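You operate a simulated robot arm through the tools that you are given. There is no shell and no other tool. Be economical: measure what you need, move in short steps, check, and stop when the job is done.

The job below is to be done with a simulated robot arm. You get a single attempt, and the scene is never put back.

JOB
Open the door of the bath bench cabinet, take the small white can from the shelf under the narrow steel bench and leave it on the upper shelf of the bath bench cabinet and shut the door again. Then open the wide drawer, take the yellow sponge from the top of the long steel bench and put it in the inside of the wide drawer, then shut the drawer. Then put two of the pink can with a loose valve cups from the top of the long steel bench on the shelf of the trial bench. Then put the pink can from the top of the long steel bench on the top of the trial bench. The order counts. Set down upright: small white can, pink can with a loose valve cup, pink can.

It is judged by the outcome, as a careful person would: the job done as asked, and still so three seconds after it is handed in. It fails if anything else is knocked over, pushed out of place, dropped, spilled or broken.

ROBOT AND FRAMES
A 6-joint arm with a two-finger parallel gripper on a trunk, on a base that drives. Base frame: it is fixed to the floor where the robot stands at the start and does not move with it; the origin is under the middle of the robot, x ahead of it, y to its left, z up. Lengths are in cm, angles in degrees, forces in N, time in s.
Its first joint turns from -166.0 to 166.0 degrees. Places, roughly: door of the bath bench cabinet [80, 0, 60]; inside of the wide drawer [-370, -380, 70]; pink can (5x5x14 cm) [-350, -400, 90]; pink can with a loose valve cup (5x5x14 cm) [-410, -360, 90]; shelf of the trial bench [-550, 20, 30]; small white can (4x4x11 cm) [-400, -60, 60]; top of the trial bench [-550, 20, 90]; upper shelf of the bath bench cabinet [90, 20, 60]; wide drawer [-370, -370, 80]; yellow sponge (9x6x4 cm) [-390, -390, 90]. Payload 3.91 kg.
The TCP is the grasp point between the finger pads, 3 cm short of the fingertips. In the tool frame z runs along the fingers and y along their closing line. Largest opening 11 cm; finger width 2, thickness 1; the body of the gripper, 4.8 by 11.2 cm, starts 5.5 cm behind the TCP.
Orientation is told as [roll, pitch, yaw] about the base's x, y, z axes, in that order, counted from this pose: with the fingers straight down and closing along the base's y, the tool's x points along the base's -x, its y along +y and its z along -z.

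CONTROLS
- The arm moves only by the tool play_rows. Its argument "commands" is a list of rows, each an object (a shift or turn left out is 0, a gripper value left out holds the last) with "translation": the shift along the tool's x, y, z in cm, a list of three; "turn": the turn, a rotation vector about the tool's x, y, z in degrees, a list of three. In form: [{"translation": [x, y, z], "turn": [rx, ry, rz]}, ...]. A call has 1 to 8 rows; each row shifts and turns the commanded pose from where the row before left it, along the tool's axes as they then stand. "grip" is the finger opening in cm, from 0 to 11, set as the call begins (left out, the last holds). Rows are played at 5 a second. More than 5 cm and 8.6 degrees between two rows, or a gripper value outside its range, and nothing of the call is played. Where a pose cannot be reached the arm comes as near as it can. A force on the tool above 40 N (or 10 N above the force at the start of the call, whichever is more), or a blocked arm, ends the call early, and 0.2 s more pass. The fingers move at their own pace (about 10.8 cm/s each) and stop on an object; they squeeze with about 32 N. The grip force told is the motor's: it shows also when the fingers shut on nothing. Time passes only in rows, and 0.2 s behind the last, so rows that do not move let the fingers close. It gives the time, the measured TCP pose, the force on the tool (base axes), the opening and the grip force at its end, in the units of the frame above (readings bear some noise), with the torque about the TCP (base axes, N m) and any sound that the robot's microphone picked up.
- Cameras (640 x 400 px; columns grow to the right, rows downward): "scene" is now at [75.32, -12.22, 93.46]; the picture's right is [0.00, -0.98, -0.19], its down [-0.80, -0.11, 0.59] and it looks along [-0.60, 0.15, -0.79] (base axes); focal length 214 px, centre (320, 200). "wrist" rides on the gripper at [7.2, 1.7, -10.3] in the tool frame; the picture's right is [-0.23, 0.97, 0.00], its down [-0.76, -0.18, -0.62] and it looks along [-0.61, -0.14, 0.78] (tool axes); focal length 222 px, centre (320, 200). There is no depth. A picture from a camera that has moved, and an enlarged one, comes with that camera's place and axes in the base frame and with its lens.
- camera(camera): a new picture of that camera. No time passes.
- steer(legs): drives the robot by 1 to 6 legs, each [ahead, left, turn to the left] in cm, cm and degrees, along the robot's own axes; the way and the turn of a leg run together, so that a leg with both is an arc; at most 150 cm and 180 degrees a leg. The arm and the cameras ride along, it lands a little off, and it stops where it bumps. It gives what a move gives.
- aim_head(pan, tilt): turns the head with the scene camera to pan (to the left, within 80 degrees either way) and tilt (down, from -29 to 69), counted from straight ahead of the robot. It gives what a move gives.
- inspect(camera, box): a new picture of the part [left, top, right, bottom] of that camera's present view, enlarged. No time passes.
- hand_in(): hands the job in; it is judged then, once.

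Work in short steps. Places have to be worked out from the pictures, the camera data and where the tool is seen: move nearer, look again, correct. Check each grasp and each placing, and mend what went wrong. You have 207 turns and 200 pictures in all, those below and enlarged ones among them. Open the gripper and draw the arm clear of the work before you hand the job in, unless the task says otherwise.

The tools are called after "Emit:" as name(argument=value, ...) on one line, values as JSON. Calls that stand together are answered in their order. play_rows: Moves the arm, as the interface text tells. Its arguments: {"type":"object","properties":{"commands":{"type":"array","items":{"type":"object","properties":{"translation":{"type":"array","items":{"type":"number"}},"turn":{"type":"array","items":{"type":"number"}}}}},"grip":{"type":"number"}},"required":["commands"]} The other tools are called the same way: steer (legs) drives the base; aim_head (pan, tilt) turns the head that bears the scene camera; camera (camera) takes a picture; inspect (camera, box) takes an enlarged picture of a part of a camera's view; hand_in () hands the job in.

At the start:

```text
t: 0.0
tcp_pos: [69.85, -13.79, 88.87]
tool_rot: [0.0, 0.0, 0.1]
contact_force: [0.9, -0.4, 0.4]
torque: [0.01, 0.02, -0.03]
gripper_width: 11.03
grasp_force: 0.1
robot x, y, heading: [-0.27, 0.07, -0.1]
head pan, tilt: [11.0, 36.7]
```

scene: 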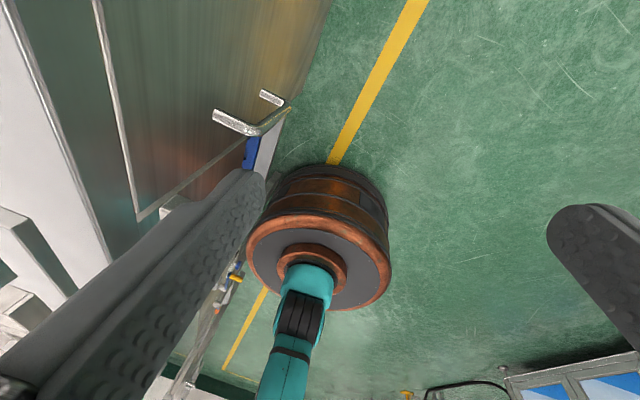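
wrist: 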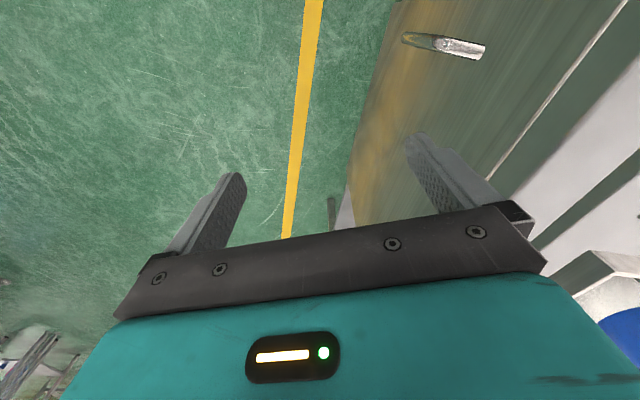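

The first views are odd (the scene camera seems to sit close to the gripper), so I take a fresh look with the head aimed ahead.

Emit:
aim_head(pan=0, tilt=25)

Emit:
camera(camera="scene")

```text
t: 0.7
tcp_pos: [69.88, -13.8, 88.86]
tool_rot: [0.0, 0.0, 0.0]
contact_force: [0.3, 0.9, 0.0]
torque: [0.02, 0.01, 0.02]
gripper_width: 10.98
grasp_force: 0.0
robot x, y, heading: [0.19, 0.17, -0.2]
head pan, tilt: [0.0, 25.0]
```

```text
197 pictures are left
camera scene: at [77.15, -13.87, 92.8], right [0.0, -1.0, 0.0], down [-0.91, 0.0, 0.42], along [-0.42, 0.0, -0.91], focal length 214 px, centre (320, 200)
```

scene: 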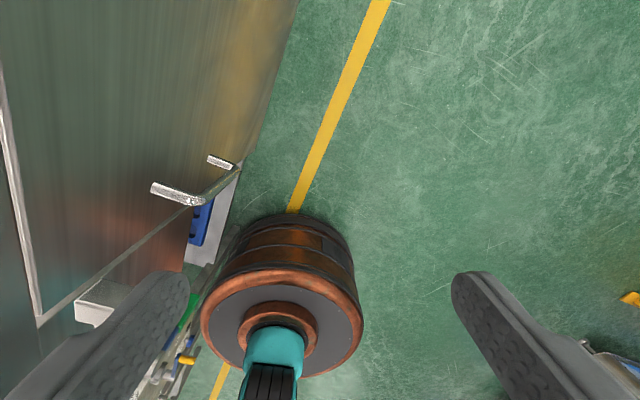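

The "scene" camera evidently rides at the gripper. I look forward and to the left with it to understand the cabinet.

Emit:
aim_head(pan=0, tilt=-29)

Emit:
camera(camera="scene")

Emit:
aim_head(pan=60, tilt=-10)

Emit:
camera(camera="scene")

```text
t: 2.0
tcp_pos: [69.93, -13.82, 88.85]
tool_rot: [0.0, -0.1, 0.0]
contact_force: [-1.0, -0.4, -0.4]
torque: [0.0, 0.02, -0.02]
gripper_width: 11.01
grasp_force: 0.0
robot x, y, heading: [0.3, 0.25, -0.1]
head pan, tilt: [0.0, -28.6]
```

```text
196 pictures are left
camera scene: at [85.19, -13.88, 95.32], right [0.0, -1.0, 0.0], down [-0.88, 0.0, -0.48], along [0.48, 0.0, -0.88], focal length 214 px, centre (320, 200)
```

scene: 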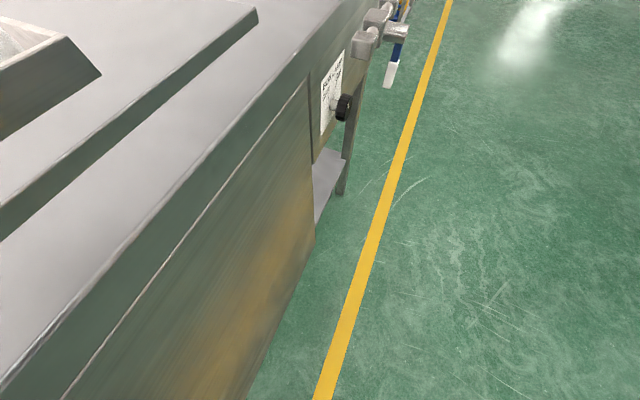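

```text
t: 3.3
tcp_pos: [69.93, -13.81, 88.84]
tool_rot: [0.0, -0.1, 0.0]
contact_force: [0.1, -0.3, -0.4]
torque: [-0.02, 0.02, 0.03]
gripper_width: 11.01
grasp_force: 0.1
robot x, y, heading: [0.16, 0.03, 0.2]
head pan, tilt: [60.0, -10.0]
```

```text
195 pictures are left
camera scene: at [82.71, -6.58, 97.8], right [0.0, -0.5, -0.87], down [-0.98, 0.15, -0.09], along [0.17, 0.85, -0.49], focal length 214 px, centre (320, 200)
```

scene: 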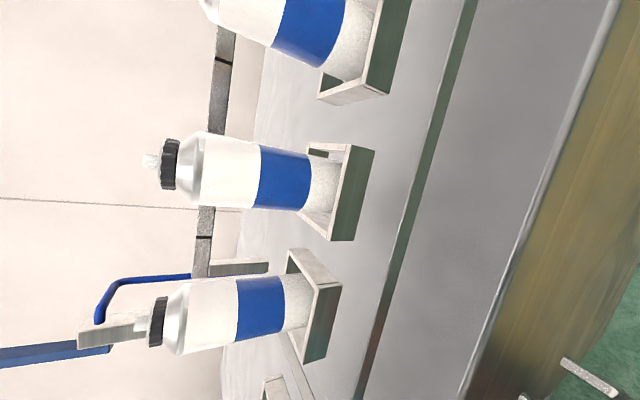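

The bath bench runs obliquely on the left (about -23.5° yaw), so I'll need to stand off and turn to face it. First I check the floor to the right.

Emit:
aim_head(pan=-70, tilt=0)

Emit:
camera(camera="scene")

Emit:
aim_head(pan=-60, tilt=60)

Emit:
camera(camera="scene")

```text
t: 5.4
tcp_pos: [69.88, -13.79, 88.91]
tool_rot: [0.0, -0.1, 0.1]
contact_force: [0.2, -0.6, 0.0]
torque: [-0.02, -0.03, 0.01]
gripper_width: 11.02
grasp_force: 0.0
robot x, y, heading: [-0.03, 0.02, 0.1]
head pan, tilt: [-70.0, 0.0]
```

```text
194 pictures are left
camera scene: at [81.18, -22.33, 98.94], right [0.0, -0.34, 0.94], down [-1.0, 0.0, 0.0], along [0.0, -0.94, -0.34], focal length 214 px, centre (320, 200)
```

scene: 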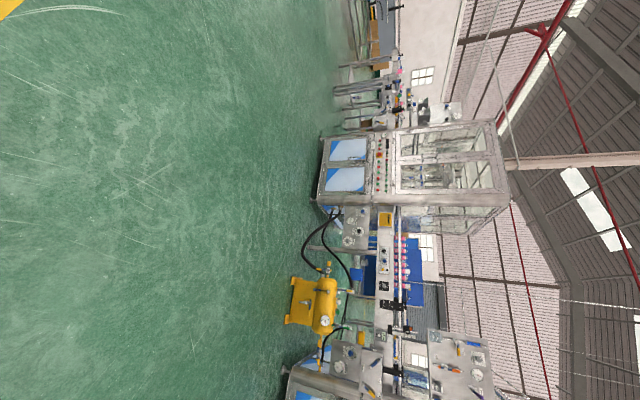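

```text
t: 6.7
tcp_pos: [70.05, -13.79, 88.82]
tool_rot: [0.0, -0.1, 0.0]
contact_force: [-0.2, 0.2, 0.2]
torque: [-0.01, 0.0, -0.02]
gripper_width: 10.99
grasp_force: 0.2
robot x, y, heading: [-0.21, -0.21, -0.1]
head pan, tilt: [-60.0, 60.0]
```

```text
193 pictures are left
camera scene: at [72.14, -19.65, 98.68], right [0.0, -0.5, 0.87], down [-0.5, 0.75, 0.43], along [-0.87, -0.43, -0.25], focal length 214 px, centre (320, 200)
```

scene: 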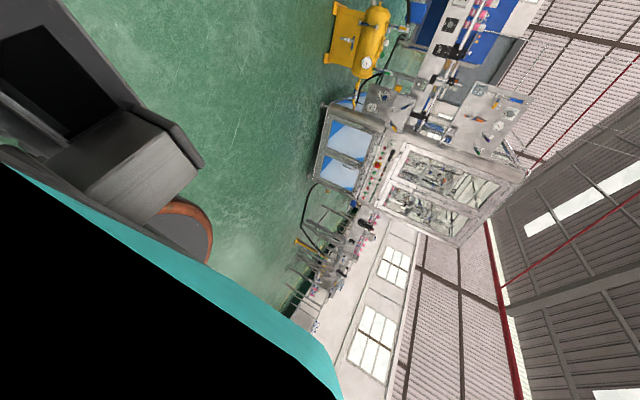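

Plenty of free floor to the right. I back off from the bench and turn to face it squarely.

Emit:
steer(legs=[[-24, -55, 0], [0, 0, 66.4], [0, -60, 0]])

Emit:
aim_head(pan=0, tilt=-29)

Emit:
camera(camera="scene")

```text
t: 15.9
tcp_pos: [70.94, -19.16, 88.91]
tool_rot: [0.0, -0.1, 66.8]
contact_force: [0.0, 0.0, -0.7]
torque: [0.03, -0.02, -0.01]
gripper_width: 11.0
grasp_force: 0.1
robot x, y, heading: [30.65, -77.85, 66.5]
head pan, tilt: [-60.0, 60.0]
```

```text
t: 17.5
tcp_pos: [70.98, -19.2, 88.9]
tool_rot: [0.0, 0.0, 66.8]
contact_force: [-1.1, -0.3, 0.5]
torque: [0.02, 0.0, 0.05]
gripper_width: 10.99
grasp_force: 0.1
robot x, y, heading: [30.8, -78.09, 66.6]
head pan, tilt: [0.0, -28.6]
```

```text
192 pictures are left
camera scene: at [77.08, -5.53, 95.32], right [0.92, -0.39, 0.0], down [-0.34, -0.81, -0.48], along [0.19, 0.44, -0.88], focal length 214 px, centre (320, 200)
```

scene: 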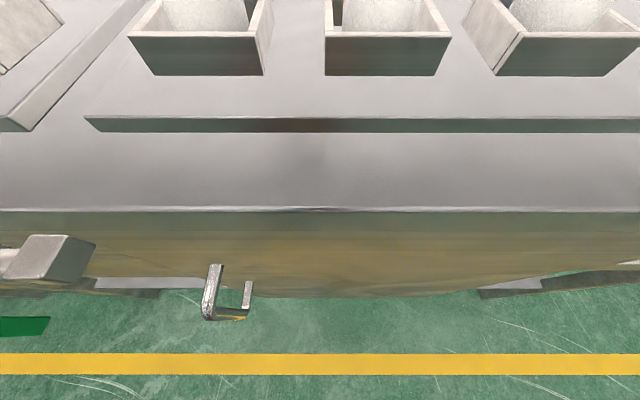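

Aligned with the bench; the handle is visible lower left. I back off a bit and tip the tool to horizontal so I can see the door front.

Emit:
steer(legs=[[-35, 0, 0]])

Emit:
play_rows(commands=[{"turn": [0, -8.2, 0]}, {"turn": [0, -8.2, 0]}, {"turn": [0, -8.2, 0]}, {"turn": [0, -8.2, 0]}, {"turn": [0, -8.2, 0]}, {"turn": [0, -8.2, 0]}])

Emit:
play_rows(commands=[{"turn": [0, -8.2, 0]}, {"turn": [0, -8.2, 0]}, {"turn": [0, -8.2, 0]}, {"turn": [0, -8.2, 0]}, {"turn": [0, -8.0, 0]}])

Emit:
aim_head(pan=0, tilt=25)

Emit:
camera(camera="scene")

Emit:
camera(camera="wrist")

```text
t: 19.8
tcp_pos: [57.13, -51.66, 88.8]
tool_rot: [0.0, -0.2, 66.4]
contact_force: [0.7, -0.5, -0.1]
torque: [-0.03, 0.04, 0.03]
gripper_width: 11.01
grasp_force: 0.0
robot x, y, heading: [17.1, -110.2, 66.5]
head pan, tilt: [0.0, -28.6]
```

```text
t: 21.2
tcp_pos: [57.27, -51.66, 88.93]
tool_rot: [0.0, -49.3, 66.6]
contact_force: [-0.1, -0.3, -0.3]
torque: [0.01, 0.03, 0.04]
gripper_width: 11.0
grasp_force: 0.1
robot x, y, heading: [16.8, -110.77, 66.6]
head pan, tilt: [0.0, -28.6]
```

```text
t: 22.4
tcp_pos: [57.28, -51.74, 88.9]
tool_rot: [-155.8, -89.9, -137.7]
contact_force: [-0.1, 0.2, -0.4]
torque: [-0.01, 0.01, 0.01]
gripper_width: 10.99
grasp_force: 0.0
robot x, y, heading: [16.96, -110.52, 66.5]
head pan, tilt: [0.0, -28.6]
```

```text
t: 23.6
tcp_pos: [57.29, -51.77, 88.82]
tool_rot: [-91.5, -90.1, 158.1]
contact_force: [0.1, 0.7, 0.4]
torque: [0.01, 0.02, 0.0]
gripper_width: 11.0
grasp_force: 0.0
robot x, y, heading: [17.03, -110.65, 66.4]
head pan, tilt: [0.0, 25.0]
```

```text
191 pictures are left
camera scene: at [55.99, -55.22, 96.0], right [0.92, -0.4, 0.0], down [-0.17, -0.39, -0.91], along [0.36, 0.83, -0.42], focal length 214 px, centre (320, 200)
```

scene: 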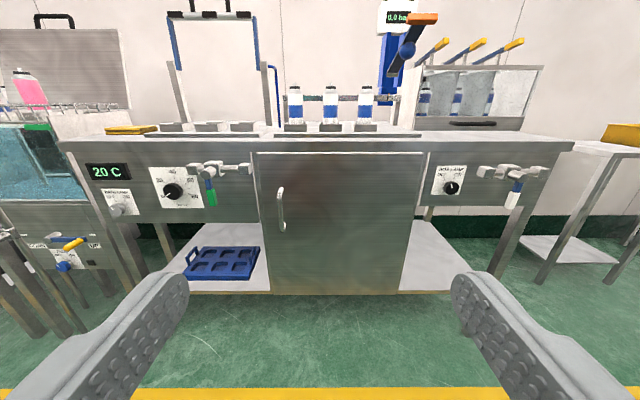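

```text
190 pictures are left
camera wrist: at [51.61, -60.51, 81.72], right [-0.89, 0.39, 0.23], down [-0.09, -0.64, 0.76], along [0.44, 0.66, 0.61], focal length 222 px, centre (320, 200)
```

wrist: 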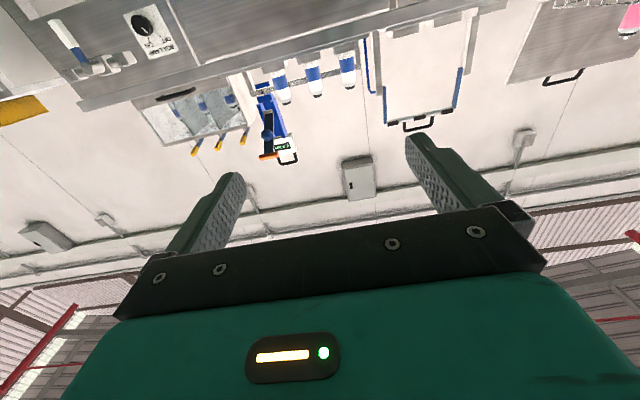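

Excellent view: door spans u≈56–101 cm along the bench, hinge on the right, vertical handle bar at about z 62–75. I lower and shift the arm to the handle's line and drive nearer.

Emit:
play_rows(commands=[{"translation": [4.2, 1.98, 0]}, {"translation": [4.2, 1.98, 0]}, {"translation": [4.2, 1.98, 0]}, {"translation": [4.2, 1.98, 0]}, {"translation": [4.2, 1.98, 0]}])

Emit:
steer(legs=[[33, 0, 0]])

Emit:
aim_head(pan=0, tilt=10)

Emit:
camera(camera="scene")

Emit:
camera(camera="wrist")

```text
t: 24.8
tcp_pos: [53.65, -50.84, 69.97]
tool_rot: [80.5, -88.0, -12.8]
contact_force: [0.2, -0.1, -0.2]
torque: [-0.01, 0.0, -0.03]
gripper_width: 11.04
grasp_force: 0.1
out of reach, approached as far as the arm can: row 3, 4, 5
robot x, y, heading: [17.01, -110.27, 66.6]
head pan, tilt: [0.0, 25.0]
```

```text
t: 27.0
tcp_pos: [67.27, -20.76, 70.06]
tool_rot: [80.0, -88.0, -12.7]
contact_force: [-0.5, -0.8, -0.6]
torque: [0.0, 0.0, 0.01]
gripper_width: 11.0
grasp_force: 0.1
robot x, y, heading: [30.13, -80.58, 66.4]
head pan, tilt: [0.0, 25.0]
```

```text
t: 27.8
tcp_pos: [67.26, -20.69, 69.94]
tool_rot: [79.9, -88.0, -12.5]
contact_force: [-0.8, 0.4, 0.0]
torque: [0.03, 0.0, 0.01]
gripper_width: 11.0
grasp_force: 0.1
robot x, y, heading: [30.14, -79.98, 66.2]
head pan, tilt: [0.0, 10.0]
```

```text
189 pictures are left
camera scene: at [66.42, -24.35, 79.53], right [0.92, -0.38, -0.03], down [-0.1, -0.15, -0.98], along [0.37, 0.91, -0.18], focal length 214 px, centre (320, 200)
```

scene: 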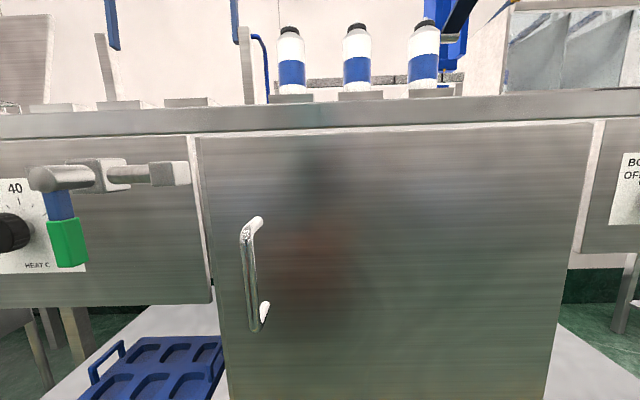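

```text
188 pictures are left
camera wrist: at [61.52, -29.65, 62.93], right [-0.89, 0.37, 0.26], down [-0.05, -0.65, 0.76], along [0.45, 0.66, 0.6], focal length 222 px, centre (320, 200)
```

wrist: 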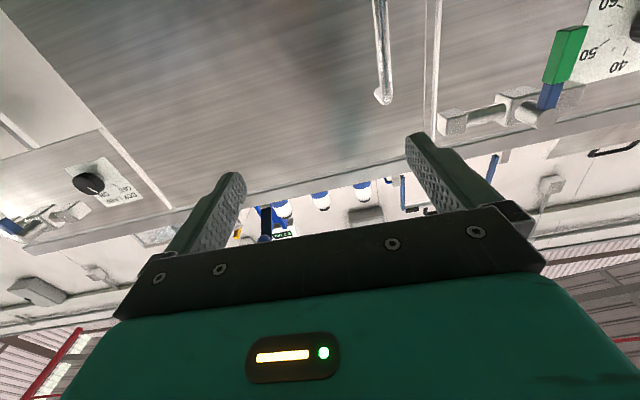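

The arm couldn't quite get low at that extension; the bar is at u≈62, s≈25.7, z 61–73. I extend the arm forward to see whether it settles at the commanded height.

Emit:
play_rows(commands=[{"translation": [0, 0, 4]}, {"translation": [0, 0, 4]}, {}])

```text
t: 28.6
tcp_pos: [71.0, -13.8, 70.21]
tool_rot: [78.1, -88.1, -10.0]
contact_force: [-0.6, 0.7, 0.1]
torque: [0.0, 0.0, -0.02]
gripper_width: 11.01
grasp_force: 0.1
out of reach, approached as far as the arm can: row 2
robot x, y, heading: [30.07, -79.78, 66.3]
head pan, tilt: [0.0, 10.0]
```

The height limit seems about the horizontal wrist posture; I tip the tool slightly down and lower a little, then drive left to line up with the bar.

Emit:
play_rows(commands=[{"turn": [0, 6, 0]}, {"turn": [0, 6, 0]}, {"translation": [3.5, 0, 0]}, {}])

Emit:
steer(legs=[[0, 7.5, 0]])

Emit:
camera(camera="scene")

```text
t: 29.6
tcp_pos: [70.53, -14.34, 66.58]
tool_rot: [9.1, -77.5, 58.3]
contact_force: [-0.2, 1.0, 0.4]
torque: [-0.01, 0.04, -0.01]
gripper_width: 11.02
grasp_force: 0.0
robot x, y, heading: [30.08, -79.96, 66.3]
head pan, tilt: [0.0, 10.0]
```

```text
t: 30.6
tcp_pos: [63.57, -11.28, 66.61]
tool_rot: [9.2, -77.5, 58.4]
contact_force: [-0.2, -1.2, 0.0]
torque: [-0.02, -0.01, 0.04]
gripper_width: 11.0
grasp_force: 0.0
robot x, y, heading: [23.0, -77.24, 66.1]
head pan, tilt: [0.0, 10.0]
```

```text
187 pictures are left
camera scene: at [63.62, -13.03, 76.73], right [0.92, -0.38, -0.03], down [-0.18, -0.34, -0.92], along [0.34, 0.86, -0.38], focal length 214 px, centre (320, 200)
```

scene: 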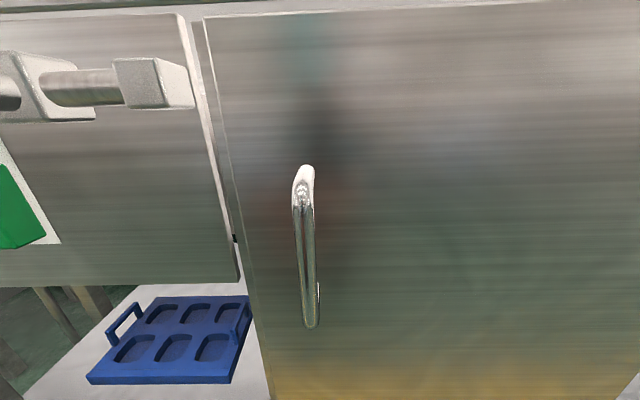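

The bar is almost in line with the gripper (u≈62, TCP u≈62.8). I advance about 10 cm horizontally so the pads straddle it.

Emit:
play_rows(commands=[{"translation": [-0.72, 0.15, 3.27]}, {"translation": [-0.72, 0.15, 3.27]}, {"translation": [-0.72, 0.15, 3.27]}])

Emit:
camera(camera="scene")

Emit:
camera(camera="wrist")

```text
t: 31.4
tcp_pos: [67.38, -2.06, 66.65]
tool_rot: [9.5, -77.4, 58.5]
contact_force: [0.4, -0.1, -0.2]
torque: [-0.03, 0.0, -0.03]
gripper_width: 11.0
grasp_force: 0.1
robot x, y, heading: [23.27, -77.22, 66.2]
head pan, tilt: [0.0, 10.0]
```

```text
186 pictures are left
camera scene: at [67.26, -3.72, 76.86], right [0.92, -0.38, -0.04], down [-0.17, -0.34, -0.92], along [0.34, 0.86, -0.38], focal length 214 px, centre (320, 200)
```

scene: 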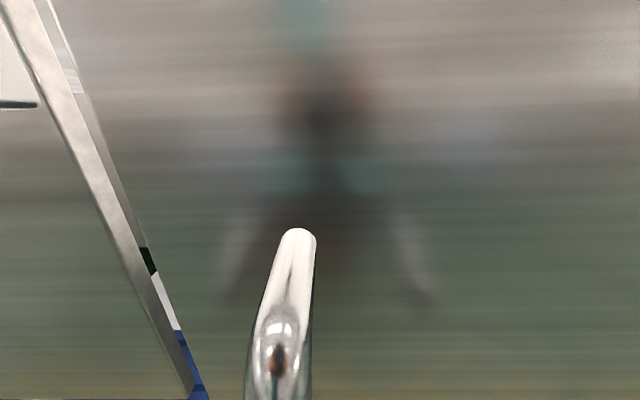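

```text
185 pictures are left
camera wrist: at [61.17, -12.13, 62.02], right [-0.87, 0.41, 0.26], down [0.02, -0.49, 0.87], along [0.48, 0.77, 0.42], focal length 222 px, centre (320, 200)
```

wrist: 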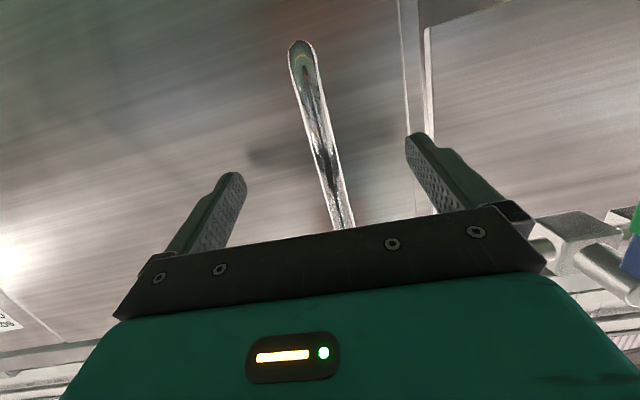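

The bar lies about 1.5 cm ahead of the TCP between the fingers. I advance and close.

Emit:
play_rows(commands=[{"translation": [-0.35, 0.1, 1.5]}, {}])

Emit:
play_rows(commands=[{}, {}, {}, {}], grip=0)

```text
t: 32.0
tcp_pos: [67.79, -0.46, 66.72]
tool_rot: [9.5, -77.4, 58.5]
contact_force: [0.3, 0.2, -0.6]
torque: [0.03, -0.01, -0.02]
gripper_width: 11.02
grasp_force: 0.1
robot x, y, heading: [23.19, -76.9, 66.1]
head pan, tilt: [0.0, 10.0]
```

```text
t: 33.1
tcp_pos: [67.35, -0.25, 66.71]
tool_rot: [9.0, -77.4, 59.5]
contact_force: [-2.9, -2.4, 1.6]
torque: [-0.42, -0.91, 0.02]
gripper_width: 1.43
grasp_force: 44.6
robot x, y, heading: [23.24, -77.18, 66.4]
head pan, tilt: [0.0, 10.0]
stopped in row 4: the force on the tool passed its limit at 42 N (the readings are from after the stop); the commanded pose is now the measured one
```

Bar gripped (1.4 cm wide). I pull along the hinge arc in 5° steps, yawing the tool with the door.

Emit:
play_rows(commands=[{"translation": [0.73, -0.3, -3.3], "turn": [-4.9, 0, -1.1]}, {"translation": [0.73, -0.3, -3.3], "turn": [-4.9, 0, -1.1]}, {"translation": [0.73, -0.3, -3.3], "turn": [-4.9, 0, -1.1]}])

```text
t: 33.9
tcp_pos: [65.57, -10.09, 66.73]
tool_rot: [9.1, -78.1, 74.4]
contact_force: [27.5, 0.7, 15.3]
torque: [-0.94, -0.88, 0.11]
gripper_width: 1.42
grasp_force: 45.1
robot x, y, heading: [23.22, -77.18, 66.1]
head pan, tilt: [0.0, 10.0]
```

Door follows; sideways force suggests the arc is slightly tighter to the right. I correct and continue.

Emit:
play_rows(commands=[{"translation": [0.6, -0.8, -3.2], "turn": [-4.9, 0, -1.1]}, {"translation": [0.6, -0.5, -3.2], "turn": [-4.9, 0, -1.1]}, {"translation": [0.6, -0.4, -3.2], "turn": [-4.9, 0, -1.1]}])

```text
t: 34.7
tcp_pos: [66.38, -19.77, 66.58]
tool_rot: [8.9, -78.3, 90.1]
contact_force: [-27.9, -6.2, -9.6]
torque: [0.43, -0.87, -0.13]
gripper_width: 1.4
grasp_force: 45.4
robot x, y, heading: [22.95, -76.83, 66.6]
head pan, tilt: [0.0, 10.0]
```

Emit:
play_rows(commands=[{"translation": [0.75, 0.3, -3.2], "turn": [-4.9, 0, -1.1]}, {"translation": [0.7, -0.2, -3.2], "turn": [-4.9, 0, -1.1]}, {"translation": [0.7, -0.3, -3.2], "turn": [-4.9, 0, -1.1]}])

```text
t: 35.6
tcp_pos: [69.57, -29.51, 66.63]
tool_rot: [5.8, -78.8, 107.6]
contact_force: [7.3, 4.8, -9.7]
torque: [0.78, -0.72, 0.05]
gripper_width: 1.4
grasp_force: 45.0
robot x, y, heading: [23.01, -76.95, 66.5]
head pan, tilt: [0.0, 10.0]
stopped in row 3: the force on the tool passed its limit at 44 N (the readings are from after the stop); the commanded pose is now the measured one
```

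Door about 44° open with a consistent hinge fit (u≈101, s≈30, R≈39). I continue in smaller steps.

Emit:
play_rows(commands=[{"translation": [0.55, -0.2, -2.7], "turn": [-3.9, 0, -0.85]}, {"translation": [0.55, -0.2, -2.7], "turn": [-3.9, 0, -0.85]}, {"translation": [0.55, -0.2, -2.7], "turn": [-3.9, 0, -0.85]}, {"translation": [0.55, -0.2, -2.7], "turn": [-3.9, 0, -0.85]}])

```text
t: 36.6
tcp_pos: [75.7, -38.68, 66.62]
tool_rot: [3.1, -79.3, 126.3]
contact_force: [26.1, 24.2, 18.2]
torque: [0.72, -0.2, 0.13]
gripper_width: 1.41
grasp_force: 44.7
robot x, y, heading: [23.53, -76.78, 66.5]
head pan, tilt: [0.0, 10.0]
```

Emit:
play_rows(commands=[{"translation": [0.45, -1.0, -2.6], "turn": [-3.9, 0, -0.85]}, {"translation": [0.45, -0.4, -2.6], "turn": [-3.9, 0, -0.85]}, {"translation": [0.45, -0.4, -2.6], "turn": [-3.9, 0, -0.85]}, {"translation": [0.45, -0.4, -2.6], "turn": [-3.9, 0, -0.85]}])

```text
t: 37.1
tcp_pos: [77.25, -40.28, 66.64]
tool_rot: [4.3, -79.6, 128.5]
contact_force: [-7.7, -8.7, 11.4]
torque: [0.69, -0.63, -0.15]
gripper_width: 1.36
grasp_force: 45.5
robot x, y, heading: [22.79, -77.29, 66.4]
head pan, tilt: [0.0, 10.0]
stopped in row 2: the force on the tool passed its limit at 65 N (the readings are from after the stop); the commanded pose is now the measured one
```

Emit:
play_rows(commands=[{"translation": [0.45, -0.15, -2.3], "turn": [-3.4, 0, -0.7]}, {"translation": [0.45, -0.15, -2.3], "turn": [-3.4, 0, -0.7]}, {"translation": [0.45, -0.15, -2.3], "turn": [-3.4, 0, -0.7]}, {"translation": [0.45, -0.15, -2.3], "turn": [-3.4, 0, -0.7]}])

```text
t: 37.8
tcp_pos: [81.47, -44.02, 66.77]
tool_rot: [3.7, -79.6, 137.2]
contact_force: [-4.5, -6.0, 5.4]
torque: [0.78, -0.25, -0.09]
gripper_width: 1.39
grasp_force: 45.1
robot x, y, heading: [22.75, -76.88, 66.3]
head pan, tilt: [0.0, 10.0]
stopped in row 3: the force on the tool passed its limit at 40 N (the readings are from after the stop); the commanded pose is now the measured one
```

Emit:
play_rows(commands=[{"translation": [0.4, -0.2, -2.0], "turn": [-2.6, 0, -0.5]}, {"translation": [0.4, -0.2, -2.0], "turn": [-2.6, 0, -0.5]}, {"translation": [0.4, -0.2, -2.0], "turn": [-2.6, 0, -0.5]}])

Emit:
play_rows(commands=[{"translation": [0.4, -0.2, -2.0], "turn": [-2.6, 0, -0.5]}, {"translation": [0.4, -0.2, -2.0], "turn": [-2.6, 0, -0.5]}, {"translation": [0.4, -0.2, -2.0], "turn": [-2.6, 0, -0.5]}])

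```text
t: 38.4
tcp_pos: [84.24, -45.99, 66.63]
tool_rot: [4.1, -79.7, 141.2]
contact_force: [-4.1, -7.7, 7.4]
torque: [0.75, -0.42, -0.1]
gripper_width: 1.39
grasp_force: 44.8
robot x, y, heading: [23.42, -76.97, 66.0]
head pan, tilt: [0.0, 10.0]
stopped in row 2: the force on the tool passed its limit at 45 N (the readings are from after the stop); the commanded pose is now the measured one
```

```text
t: 38.9
tcp_pos: [87.31, -47.66, 66.55]
tool_rot: [4.2, -79.5, 145.3]
contact_force: [-19.3, 46.3, 9.2]
torque: [-3.72, -1.17, 4.33]
gripper_width: 1.36
grasp_force: 44.8
robot x, y, heading: [23.01, -76.71, 66.1]
head pan, tilt: [0.0, 10.0]
stopped in row 2: the force on the tool passed its limit at 105 N (the readings are from after the stop); the commanded pose is now the measured one
```

Door is about 82° open and seems to be at a stop. I release the handle and withdraw sideways using the base.

Emit:
play_rows(commands=[{}, {}, {}], grip=6)

Emit:
steer(legs=[[0, -15, 0]])

Emit:
camera(camera="scene")

```text
t: 39.7
tcp_pos: [87.41, -47.58, 66.47]
tool_rot: [4.4, -79.5, 145.2]
contact_force: [-19.9, 55.8, -10.5]
torque: [-4.41, -0.69, 4.51]
gripper_width: 6.0
grasp_force: 0.1
robot x, y, heading: [23.13, -77.14, 66.2]
head pan, tilt: [0.0, 10.0]
```

```text
t: 41.1
tcp_pos: [101.17, -53.67, 66.55]
tool_rot: [4.4, -79.5, 145.1]
contact_force: [-20.4, 61.6, -10.1]
torque: [-4.99, -0.97, 4.91]
gripper_width: 5.97
grasp_force: 0.2
robot x, y, heading: [37.07, -83.05, 66.1]
head pan, tilt: [0.0, 10.0]
```

```text
184 pictures are left
camera scene: at [103.2, -54.71, 76.56], right [0.51, 0.86, -0.01], down [0.29, -0.19, -0.94], along [-0.81, 0.47, -0.35], focal length 214 px, centre (320, 200)
```

scene: 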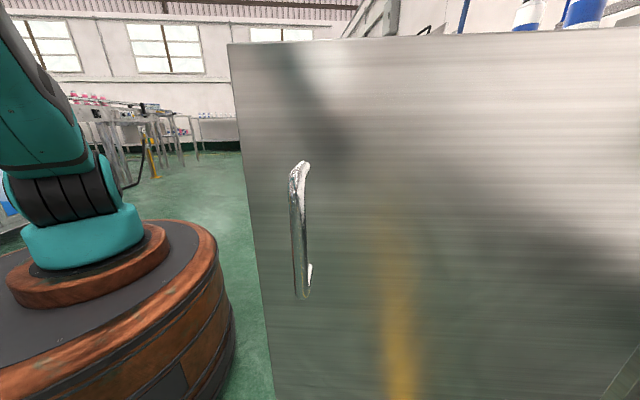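

The persistent force rides along with the base, so the gripper touches the robot's own arm. I yaw the tool back clockwise while moving it a little away.

Emit:
play_rows(commands=[{"translation": [0, -1.5, 0], "turn": [4, 0, 0.9]}, {"translation": [0, -1.5, 0], "turn": [4, 0, 0.9]}, {"turn": [6, 0, 1.3]}, {"turn": [6, 0, 1.3]}, {"turn": [6, 0, 1.3]}, {"turn": [6, 0, 1.3]}])

```text
t: 42.5
tcp_pos: [102.85, -51.32, 66.49]
tool_rot: [8.6, -78.7, 108.3]
contact_force: [0.0, -0.4, 0.2]
torque: [0.01, 0.0, -0.02]
gripper_width: 6.01
grasp_force: 0.0
robot x, y, heading: [36.79, -82.99, 66.0]
head pan, tilt: [0.0, 10.0]
```

Free. I back the robot away from the bench before bringing the arm to its front.

Emit:
steer(legs=[[-60, 0, 0]])

Emit:
play_rows(commands=[{"turn": [7, 0, 1.5]}, {"turn": [7, 0, 1.5]}, {"turn": [7, 0, 1.5]}, {"turn": [7, 0, 1.5]}, {"turn": [7, 0, 1.5]}, {"turn": [7, 0, 1.5]}])

Emit:
camera(camera="scene")

```text
t: 45.9
tcp_pos: [78.34, -106.03, 66.39]
tool_rot: [8.5, -78.7, 109.2]
contact_force: [0.2, 0.6, 0.7]
torque: [0.03, 0.0, -0.01]
gripper_width: 6.03
grasp_force: 0.1
robot x, y, heading: [13.17, -138.77, 67.0]
head pan, tilt: [0.0, 10.0]
```

```text
t: 47.3
tcp_pos: [78.3, -105.84, 66.38]
tool_rot: [8.3, -77.2, 66.3]
contact_force: [0.4, 0.5, -0.4]
torque: [-0.02, -0.01, 0.01]
gripper_width: 5.99
grasp_force: 0.0
robot x, y, heading: [12.86, -138.72, 66.9]
head pan, tilt: [0.0, 10.0]
```

```text
183 pictures are left
camera scene: at [78.39, -107.69, 76.51], right [0.96, -0.27, -0.03], down [-0.13, -0.36, -0.92], along [0.23, 0.89, -0.38], focal length 214 px, centre (320, 200)
```

scene: 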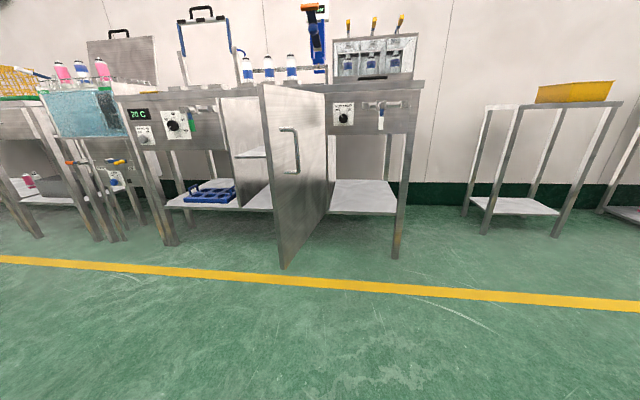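

The door is open and the upper shelf inside is visible. Now I fold the arm to the front and raise it for travelling.

Emit:
play_rows(commands=[{"translation": [-2, 4.4, 0], "turn": [4, 0, 0.9]}, {"translation": [-2, 4.4, 0], "turn": [4, 0, 0.9]}, {"translation": [-2, 4.4, 0]}, {"translation": [-2, 4.4, 0]}, {"translation": [-2, 4.4, 0]}, {"translation": [-2, 4.4, 0]}, {"translation": [-2, 4.4, 0]}, {"translation": [-2, 4.4, 0]}])

Emit:
aim_head(pan=75, tilt=10)

Emit:
camera(camera="scene")

```text
t: 49.1
tcp_pos: [47.41, -89.43, 83.33]
tool_rot: [8.2, -77.1, 58.4]
contact_force: [0.1, 0.0, 0.6]
torque: [-0.01, 0.03, 0.0]
gripper_width: 5.96
grasp_force: 0.0
robot x, y, heading: [12.78, -138.88, 67.3]
head pan, tilt: [0.0, 10.0]
```

```text
t: 50.6
tcp_pos: [47.46, -89.46, 83.31]
tool_rot: [8.0, -77.0, 58.5]
contact_force: [0.6, 1.0, 0.6]
torque: [0.02, -0.03, -0.02]
gripper_width: 5.99
grasp_force: 0.2
robot x, y, heading: [12.82, -138.98, 67.0]
head pan, tilt: [75.0, 10.0]
```

```text
182 pictures are left
camera scene: at [36.57, -93.69, 95.22], right [0.61, 0.76, -0.22], down [0.02, -0.3, -0.95], along [-0.79, 0.58, -0.2], focal length 214 px, centre (320, 200)
```

scene: 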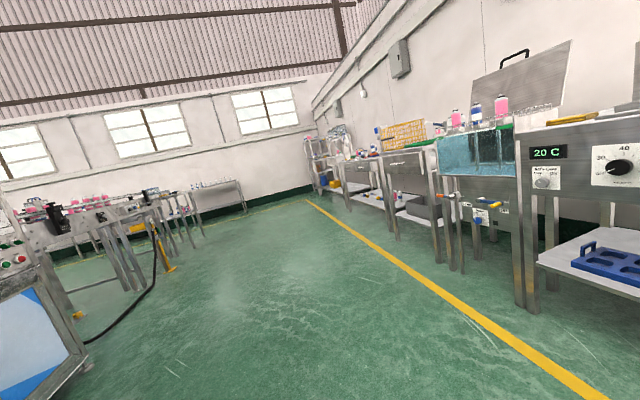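

The narrow bench must be at the end of the aisle (u≈-343, s≈-215). I turn to face down the aisle and drive along it.

Emit:
steer(legs=[[0, 0, 89.5], [130, 0, 0], [130, 0, 0]])

Emit:
aim_head(pan=20, tilt=12)

Emit:
camera(camera="scene")

Emit:
aim_head(pan=80, tilt=12)

Emit:
camera(camera="scene")

```text
t: 67.0
tcp_pos: [-278.42, -15.84, 83.29]
tool_rot: [8.1, -76.9, 152.5]
contact_force: [-1.0, -0.4, 0.2]
torque: [-0.02, 0.0, -0.03]
gripper_width: 5.98
grasp_force: 0.1
robot x, y, heading: [-227.01, -46.53, 161.2]
head pan, tilt: [75.0, 10.0]
```

```text
t: 68.2
tcp_pos: [-278.45, -15.67, 83.28]
tool_rot: [8.1, -77.0, 152.4]
contact_force: [-0.1, -1.0, 0.6]
torque: [-0.01, -0.02, 0.0]
gripper_width: 6.0
grasp_force: 0.1
robot x, y, heading: [-226.87, -46.27, 160.7]
head pan, tilt: [20.0, 12.0]
```

```text
181 pictures are left
camera scene: at [-277.21, -19.32, 93.33], right [0.0, 0.99, -0.11], down [0.4, -0.1, -0.91], along [-0.92, -0.04, -0.4], focal length 214 px, centre (320, 200)
```

scene: 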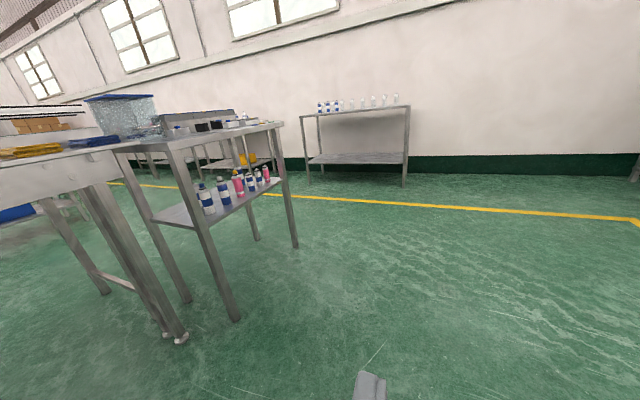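

```text
t: 69.5
tcp_pos: [-278.53, -15.78, 83.35]
tool_rot: [8.2, -77.0, 152.3]
contact_force: [0.3, -0.9, 1.4]
torque: [-0.02, -0.03, -0.02]
gripper_width: 5.98
grasp_force: 0.1
robot x, y, heading: [-227.02, -46.93, 160.7]
head pan, tilt: [80.0, 12.0]
```

```text
180 pictures are left
camera scene: at [-272.66, -27.25, 95.1], right [-0.85, 0.48, -0.22], down [0.3, 0.08, -0.95], along [-0.44, -0.87, -0.21], focal length 214 px, centre (320, 200)
```

scene: 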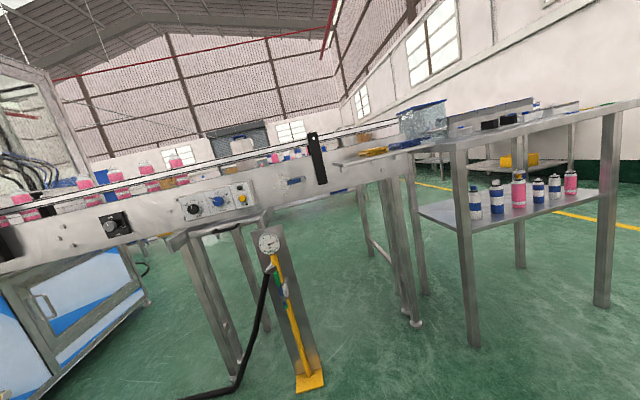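

The narrow bench with cans on its lower shelf is visible. I zoom in on the shelf.

Emit:
inspect(camera="scene", box=[410, 140, 630, 250])

```text
2.91 times, centred on (520, 195) of scene
camera zoom: at [-272.66, -27.25, 95.1], right [-0.85, 0.48, -0.22], down [0.3, 0.08, -0.95], along [-0.44, -0.87, -0.21], focal length 624 px, centre (-262, 214)
```

zoom: 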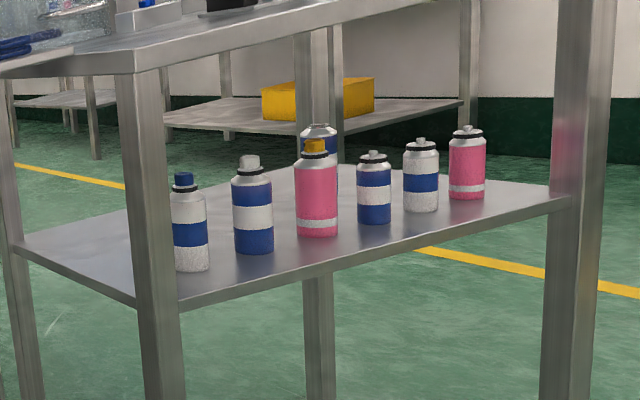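

Candidate is the fifth can (short white with blue band), base at about (-399,-59), matching the stated place. I drive in front of that bench and face it.

Emit:
steer(legs=[[140, -20, 0], [0, 0, 85.8]])

Emit:
aim_head(pan=0, tilt=12)

Emit:
camera(camera="scene")

```text
t: 80.3
tcp_pos: [-391.77, -28.27, 83.29]
tool_rot: [8.1, -77.0, -123.8]
contact_force: [0.1, 0.7, 1.2]
torque: [0.02, 0.02, -0.01]
gripper_width: 6.0
grasp_force: 0.1
robot x, y, heading: [-355.29, 19.98, -115.4]
head pan, tilt: [80.0, 12.0]
```

```text
t: 81.8
tcp_pos: [-391.81, -28.11, 83.31]
tool_rot: [8.1, -77.0, -123.9]
contact_force: [-0.2, -0.3, 0.5]
torque: [0.05, -0.01, 0.02]
gripper_width: 6.01
grasp_force: 0.0
robot x, y, heading: [-354.99, 19.45, -115.1]
head pan, tilt: [0.0, 12.0]
```

```text
178 pictures are left
camera scene: at [-391.22, -26.64, 93.1], right [-0.9, 0.44, -0.03], down [0.21, 0.37, -0.91], along [-0.38, -0.82, -0.42], focal length 214 px, centre (320, 200)
```

scene: 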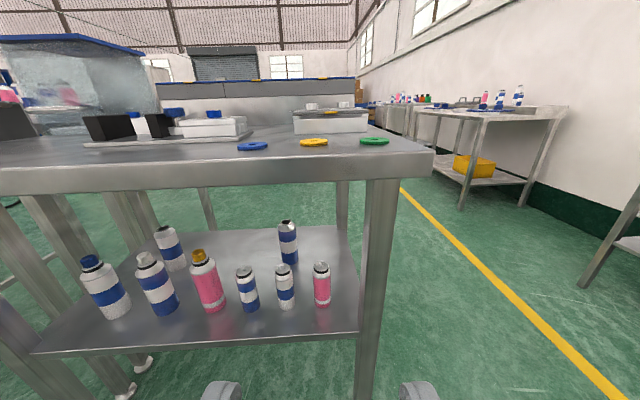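

Emit:
inspect(camera="scene", box=[60, 200, 380, 400])

```text
2.00 times, centred on (220, 300) of scene
camera zoom: at [-391.22, -26.64, 93.1], right [-0.9, 0.44, -0.03], down [0.21, 0.37, -0.91], along [-0.38, -0.82, -0.42], focal length 429 px, centre (520, 0)
```

zoom: 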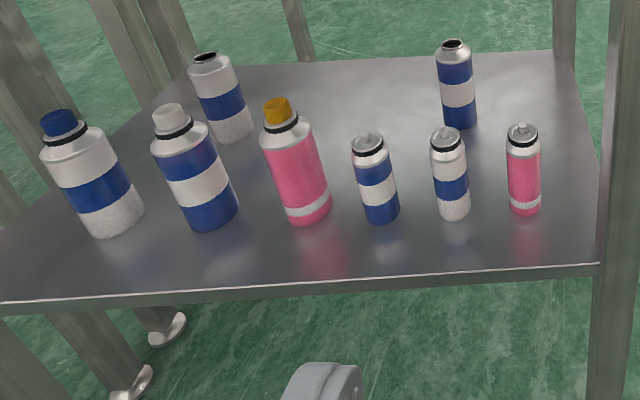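

The small white can is the middle of the three short ones: centre about (-398.5,-60.5), shelf z≈54. I lower the arm in free space in front of the bench to test how low it can go.

Emit:
play_rows(commands=[{"translation": [4.6, 0, 1.05]}, {"translation": [4.6, 0, 1.05]}, {"translation": [4.6, 0, 1.05]}, {"translation": [4.6, 0, 1.05]}, {"translation": [4.6, 0, 1.05]}])

```text
t: 83.0
tcp_pos: [-395.76, -33.18, 62.15]
tool_rot: [9.6, -77.0, -125.1]
contact_force: [0.3, -0.4, 0.4]
torque: [-0.01, -0.03, 0.02]
gripper_width: 6.01
grasp_force: 0.1
out of reach, approached as far as the arm can: row 1, 2, 3, 4, 5
robot x, y, heading: [-355.07, 19.91, -115.2]
head pan, tilt: [0.0, 12.0]
```

Reaching farther out lets it go lower. I extend forward about 10 cm and lower slightly to z≈59.5.

Emit:
play_rows(commands=[{"translation": [-1.1, 0, 4.8]}, {"translation": [-1.1, 0, 4.8]}, {"translation": [2.4, 0, 0.5]}, {}])

Emit:
camera(camera="scene")

```text
t: 84.0
tcp_pos: [-400.16, -41.87, 59.82]
tool_rot: [9.0, -77.0, -124.7]
contact_force: [-0.6, -0.6, -0.7]
torque: [-0.02, 0.02, -0.01]
gripper_width: 5.99
grasp_force: 0.1
robot x, y, heading: [-355.47, 19.6, -115.3]
head pan, tilt: [0.0, 12.0]
```

```text
176 pictures are left
camera scene: at [-399.57, -40.45, 69.61], right [-0.9, 0.44, -0.04], down [0.21, 0.36, -0.91], along [-0.38, -0.82, -0.42], focal length 214 px, centre (320, 200)
```

scene: 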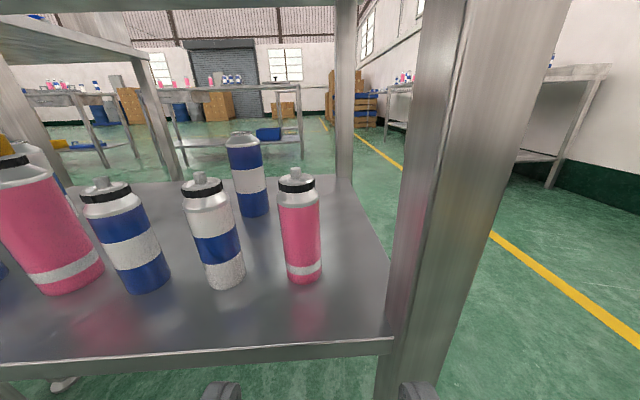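

Can centre about (-398.1,-60); I need about 9.5 cm left and 16 cm forward. Shift left with the base and check.

Emit:
steer(legs=[[0, 9.5, 0]])

Emit:
camera(camera="scene")

Emit:
camera(camera="wrist")

```text
t: 85.2
tcp_pos: [-391.51, -45.97, 59.72]
tool_rot: [9.0, -77.0, -124.8]
contact_force: [-1.4, -0.6, 0.3]
torque: [0.02, -0.01, -0.02]
gripper_width: 6.03
grasp_force: 0.0
robot x, y, heading: [-346.64, 15.94, -115.6]
head pan, tilt: [0.0, 12.0]
```

```text
175 pictures are left
camera scene: at [-390.91, -44.55, 69.61], right [-0.9, 0.44, -0.04], down [0.21, 0.36, -0.91], along [-0.38, -0.82, -0.42], focal length 214 px, centre (320, 200)
```

scene: 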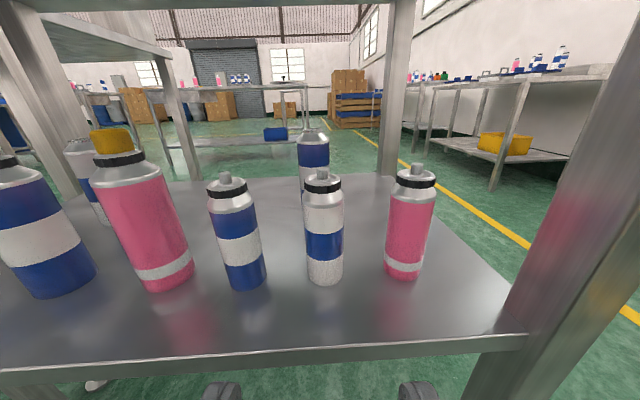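

```text
174 pictures are left
camera wrist: at [-384.74, -36.34, 55.19], right [0.85, -0.47, 0.26], down [0.0, 0.48, 0.87], along [-0.53, -0.74, 0.41], focal length 222 px, centre (320, 200)
```

wrist: 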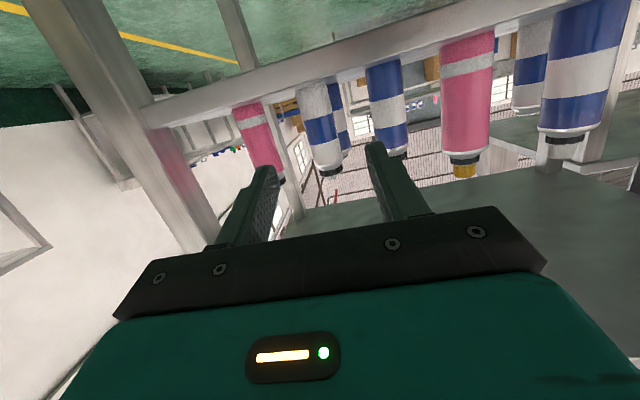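

Well aligned now (about 0.3 cm off). I drive 8 cm ahead, then check before the final advance.

Emit:
steer(legs=[[8, 0, 0]])

Emit:
camera(camera="scene")

```text
t: 86.2
tcp_pos: [-395.04, -53.22, 59.84]
tool_rot: [9.0, -77.0, -124.9]
contact_force: [-0.4, -0.7, -0.6]
torque: [0.01, 0.04, 0.01]
gripper_width: 5.98
grasp_force: 0.1
robot x, y, heading: [-350.0, 8.56, -115.4]
head pan, tilt: [0.0, 12.0]
```

```text
173 pictures are left
camera scene: at [-394.4, -51.68, 69.61], right [-0.9, 0.44, -0.04], down [0.21, 0.36, -0.91], along [-0.38, -0.82, -0.42], focal length 214 px, centre (320, 200)
```

scene: 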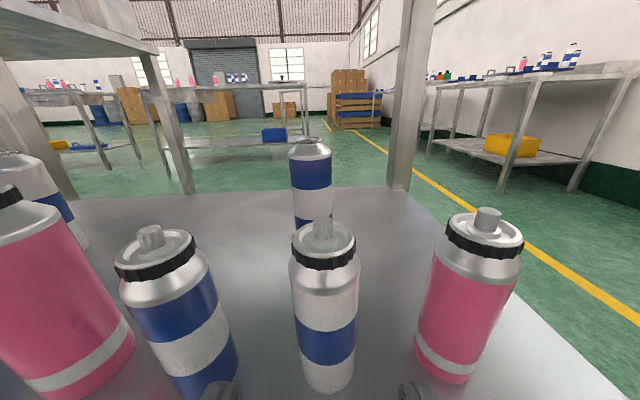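

Alignment holds with both neighbours clear. I advance the last 7.7 cm and close.

Emit:
play_rows(commands=[{"translation": [-0.85, 0, 2.5]}, {"translation": [-0.6, 0, 2.5]}, {"translation": [-0.5, 0, 2.5]}, {}])

Emit:
camera(camera="scene")

```text
t: 87.2
tcp_pos: [-398.57, -60.04, 60.17]
tool_rot: [9.1, -77.1, -124.7]
contact_force: [0.5, -0.5, 0.6]
torque: [-0.02, 0.0, -0.02]
gripper_width: 6.0
grasp_force: 0.1
robot x, y, heading: [-350.3, 8.25, -115.3]
head pan, tilt: [0.0, 12.0]
```

```text
172 pictures are left
camera scene: at [-397.95, -58.68, 69.97], right [-0.9, 0.44, -0.04], down [0.21, 0.36, -0.91], along [-0.38, -0.82, -0.42], focal length 214 px, centre (320, 200)
```

scene: 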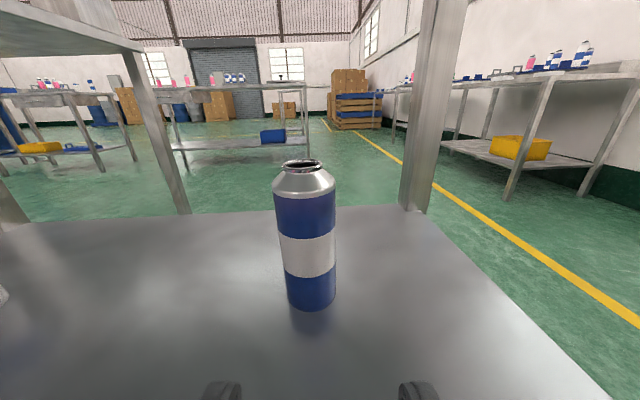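

The pads should straddle the can now. I close.

Emit:
play_rows(commands=[{}, {}, {}], grip=0)

Emit:
camera(camera="wrist")

```text
t: 88.0
tcp_pos: [-398.5, -60.16, 60.2]
tool_rot: [9.0, -76.9, -124.6]
contact_force: [-0.5, -0.2, 0.3]
torque: [0.01, 0.0, -0.01]
gripper_width: 3.35
grasp_force: 32.1
robot x, y, heading: [-349.87, 8.47, -115.6]
head pan, tilt: [0.0, 12.0]
```

```text
171 pictures are left
camera wrist: at [-391.76, -50.46, 55.53], right [0.85, -0.47, 0.26], down [0.0, 0.48, 0.87], along [-0.53, -0.74, 0.41], focal length 222 px, centre (320, 200)
```

wrist: 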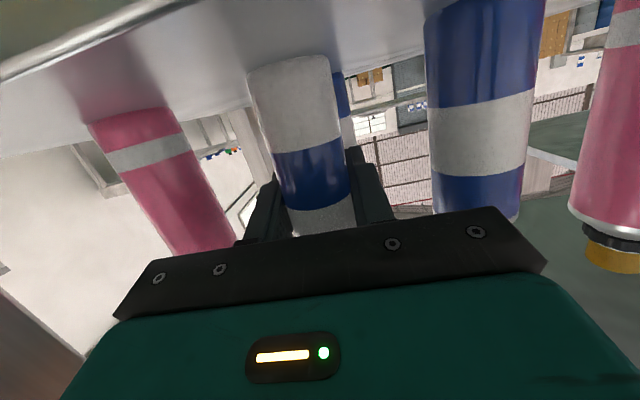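

Grip holds at 3.35 cm. I lift 3 cm and check, then back out.

Emit:
play_rows(commands=[{"translation": [-1.5, 0, -0.35]}, {"translation": [-1.5, 0, -0.35]}, {}])

Emit:
camera(camera="wrist")

```text
t: 88.8
tcp_pos: [-398.52, -59.96, 63.22]
tool_rot: [9.0, -76.9, -124.7]
contact_force: [-0.4, -0.2, -0.8]
torque: [0.0, 0.02, -0.01]
gripper_width: 3.36
grasp_force: 31.6
robot x, y, heading: [-350.1, 8.68, -115.7]
head pan, tilt: [0.0, 12.0]
```

```text
170 pictures are left
camera wrist: at [-391.79, -50.35, 58.55], right [0.85, -0.47, 0.26], down [0.0, 0.48, 0.87], along [-0.53, -0.74, 0.41], focal length 222 px, centre (320, 200)
```

wrist: 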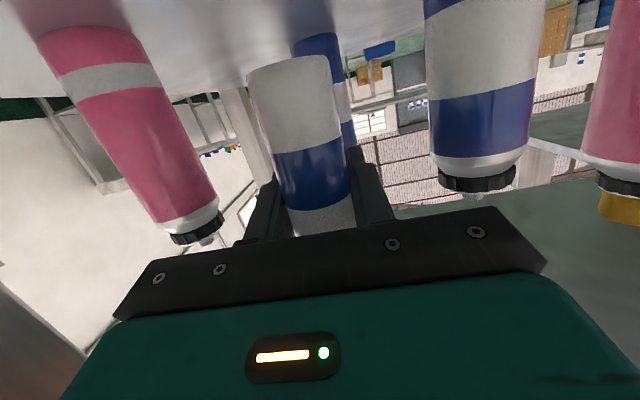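

The can is held upright and clear. I back out with the base, then raise and retract the arm.

Emit:
steer(legs=[[-30, 0, 0]])

Emit:
play_rows(commands=[{"translation": [-2.1, 0, -4.2]}, {"translation": [-2.1, 0, -4.2]}, {"translation": [-2.1, 0, -4.2]}, {"translation": [-2.1, 0, -4.2]}, {"translation": [-2.1, 0, -4.2]}, {"translation": [-2.1, 0, -4.2]}, {"translation": [-2.1, 0, -4.2]}])

Emit:
camera(camera="scene")

```text
t: 90.9
tcp_pos: [-385.57, -32.99, 63.09]
tool_rot: [9.1, -77.0, -124.6]
contact_force: [-0.4, 0.0, -0.2]
torque: [-0.01, 0.03, 0.0]
gripper_width: 3.33
grasp_force: 32.1
robot x, y, heading: [-337.16, 35.53, -115.2]
head pan, tilt: [0.0, 12.0]
```

```text
t: 92.5
tcp_pos: [-375.39, -9.67, 83.83]
tool_rot: [9.1, -76.9, -124.7]
contact_force: [-0.8, -0.5, -1.7]
torque: [-0.02, 0.02, -0.04]
gripper_width: 3.36
grasp_force: 32.0
robot x, y, heading: [-337.49, 35.66, -115.2]
head pan, tilt: [0.0, 12.0]
```

```text
169 pictures are left
camera scene: at [-374.67, -8.31, 93.68], right [-0.9, 0.44, -0.04], down [0.21, 0.37, -0.91], along [-0.38, -0.82, -0.42], focal length 214 px, centre (320, 200)
```

scene: 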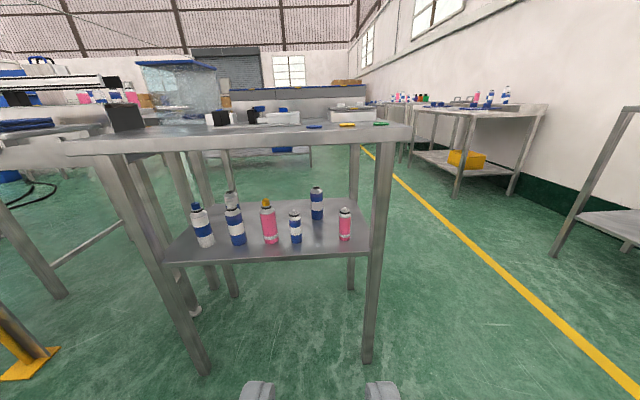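

Now I turn to face along the aisle and drive back toward the cabinet with the can.

Emit:
steer(legs=[[0, 0, 91.7], [140, 0, 0]])

```text
t: 103.3
tcp_pos: [-162.48, -56.79, 83.92]
tool_rot: [9.1, -77.0, -32.9]
contact_force: [0.9, 0.3, -1.0]
torque: [-0.03, 0.0, 0.01]
gripper_width: 3.37
grasp_force: 31.9
robot x, y, heading: [-208.8, -20.03, -23.2]
head pan, tilt: [0.0, 12.0]
```

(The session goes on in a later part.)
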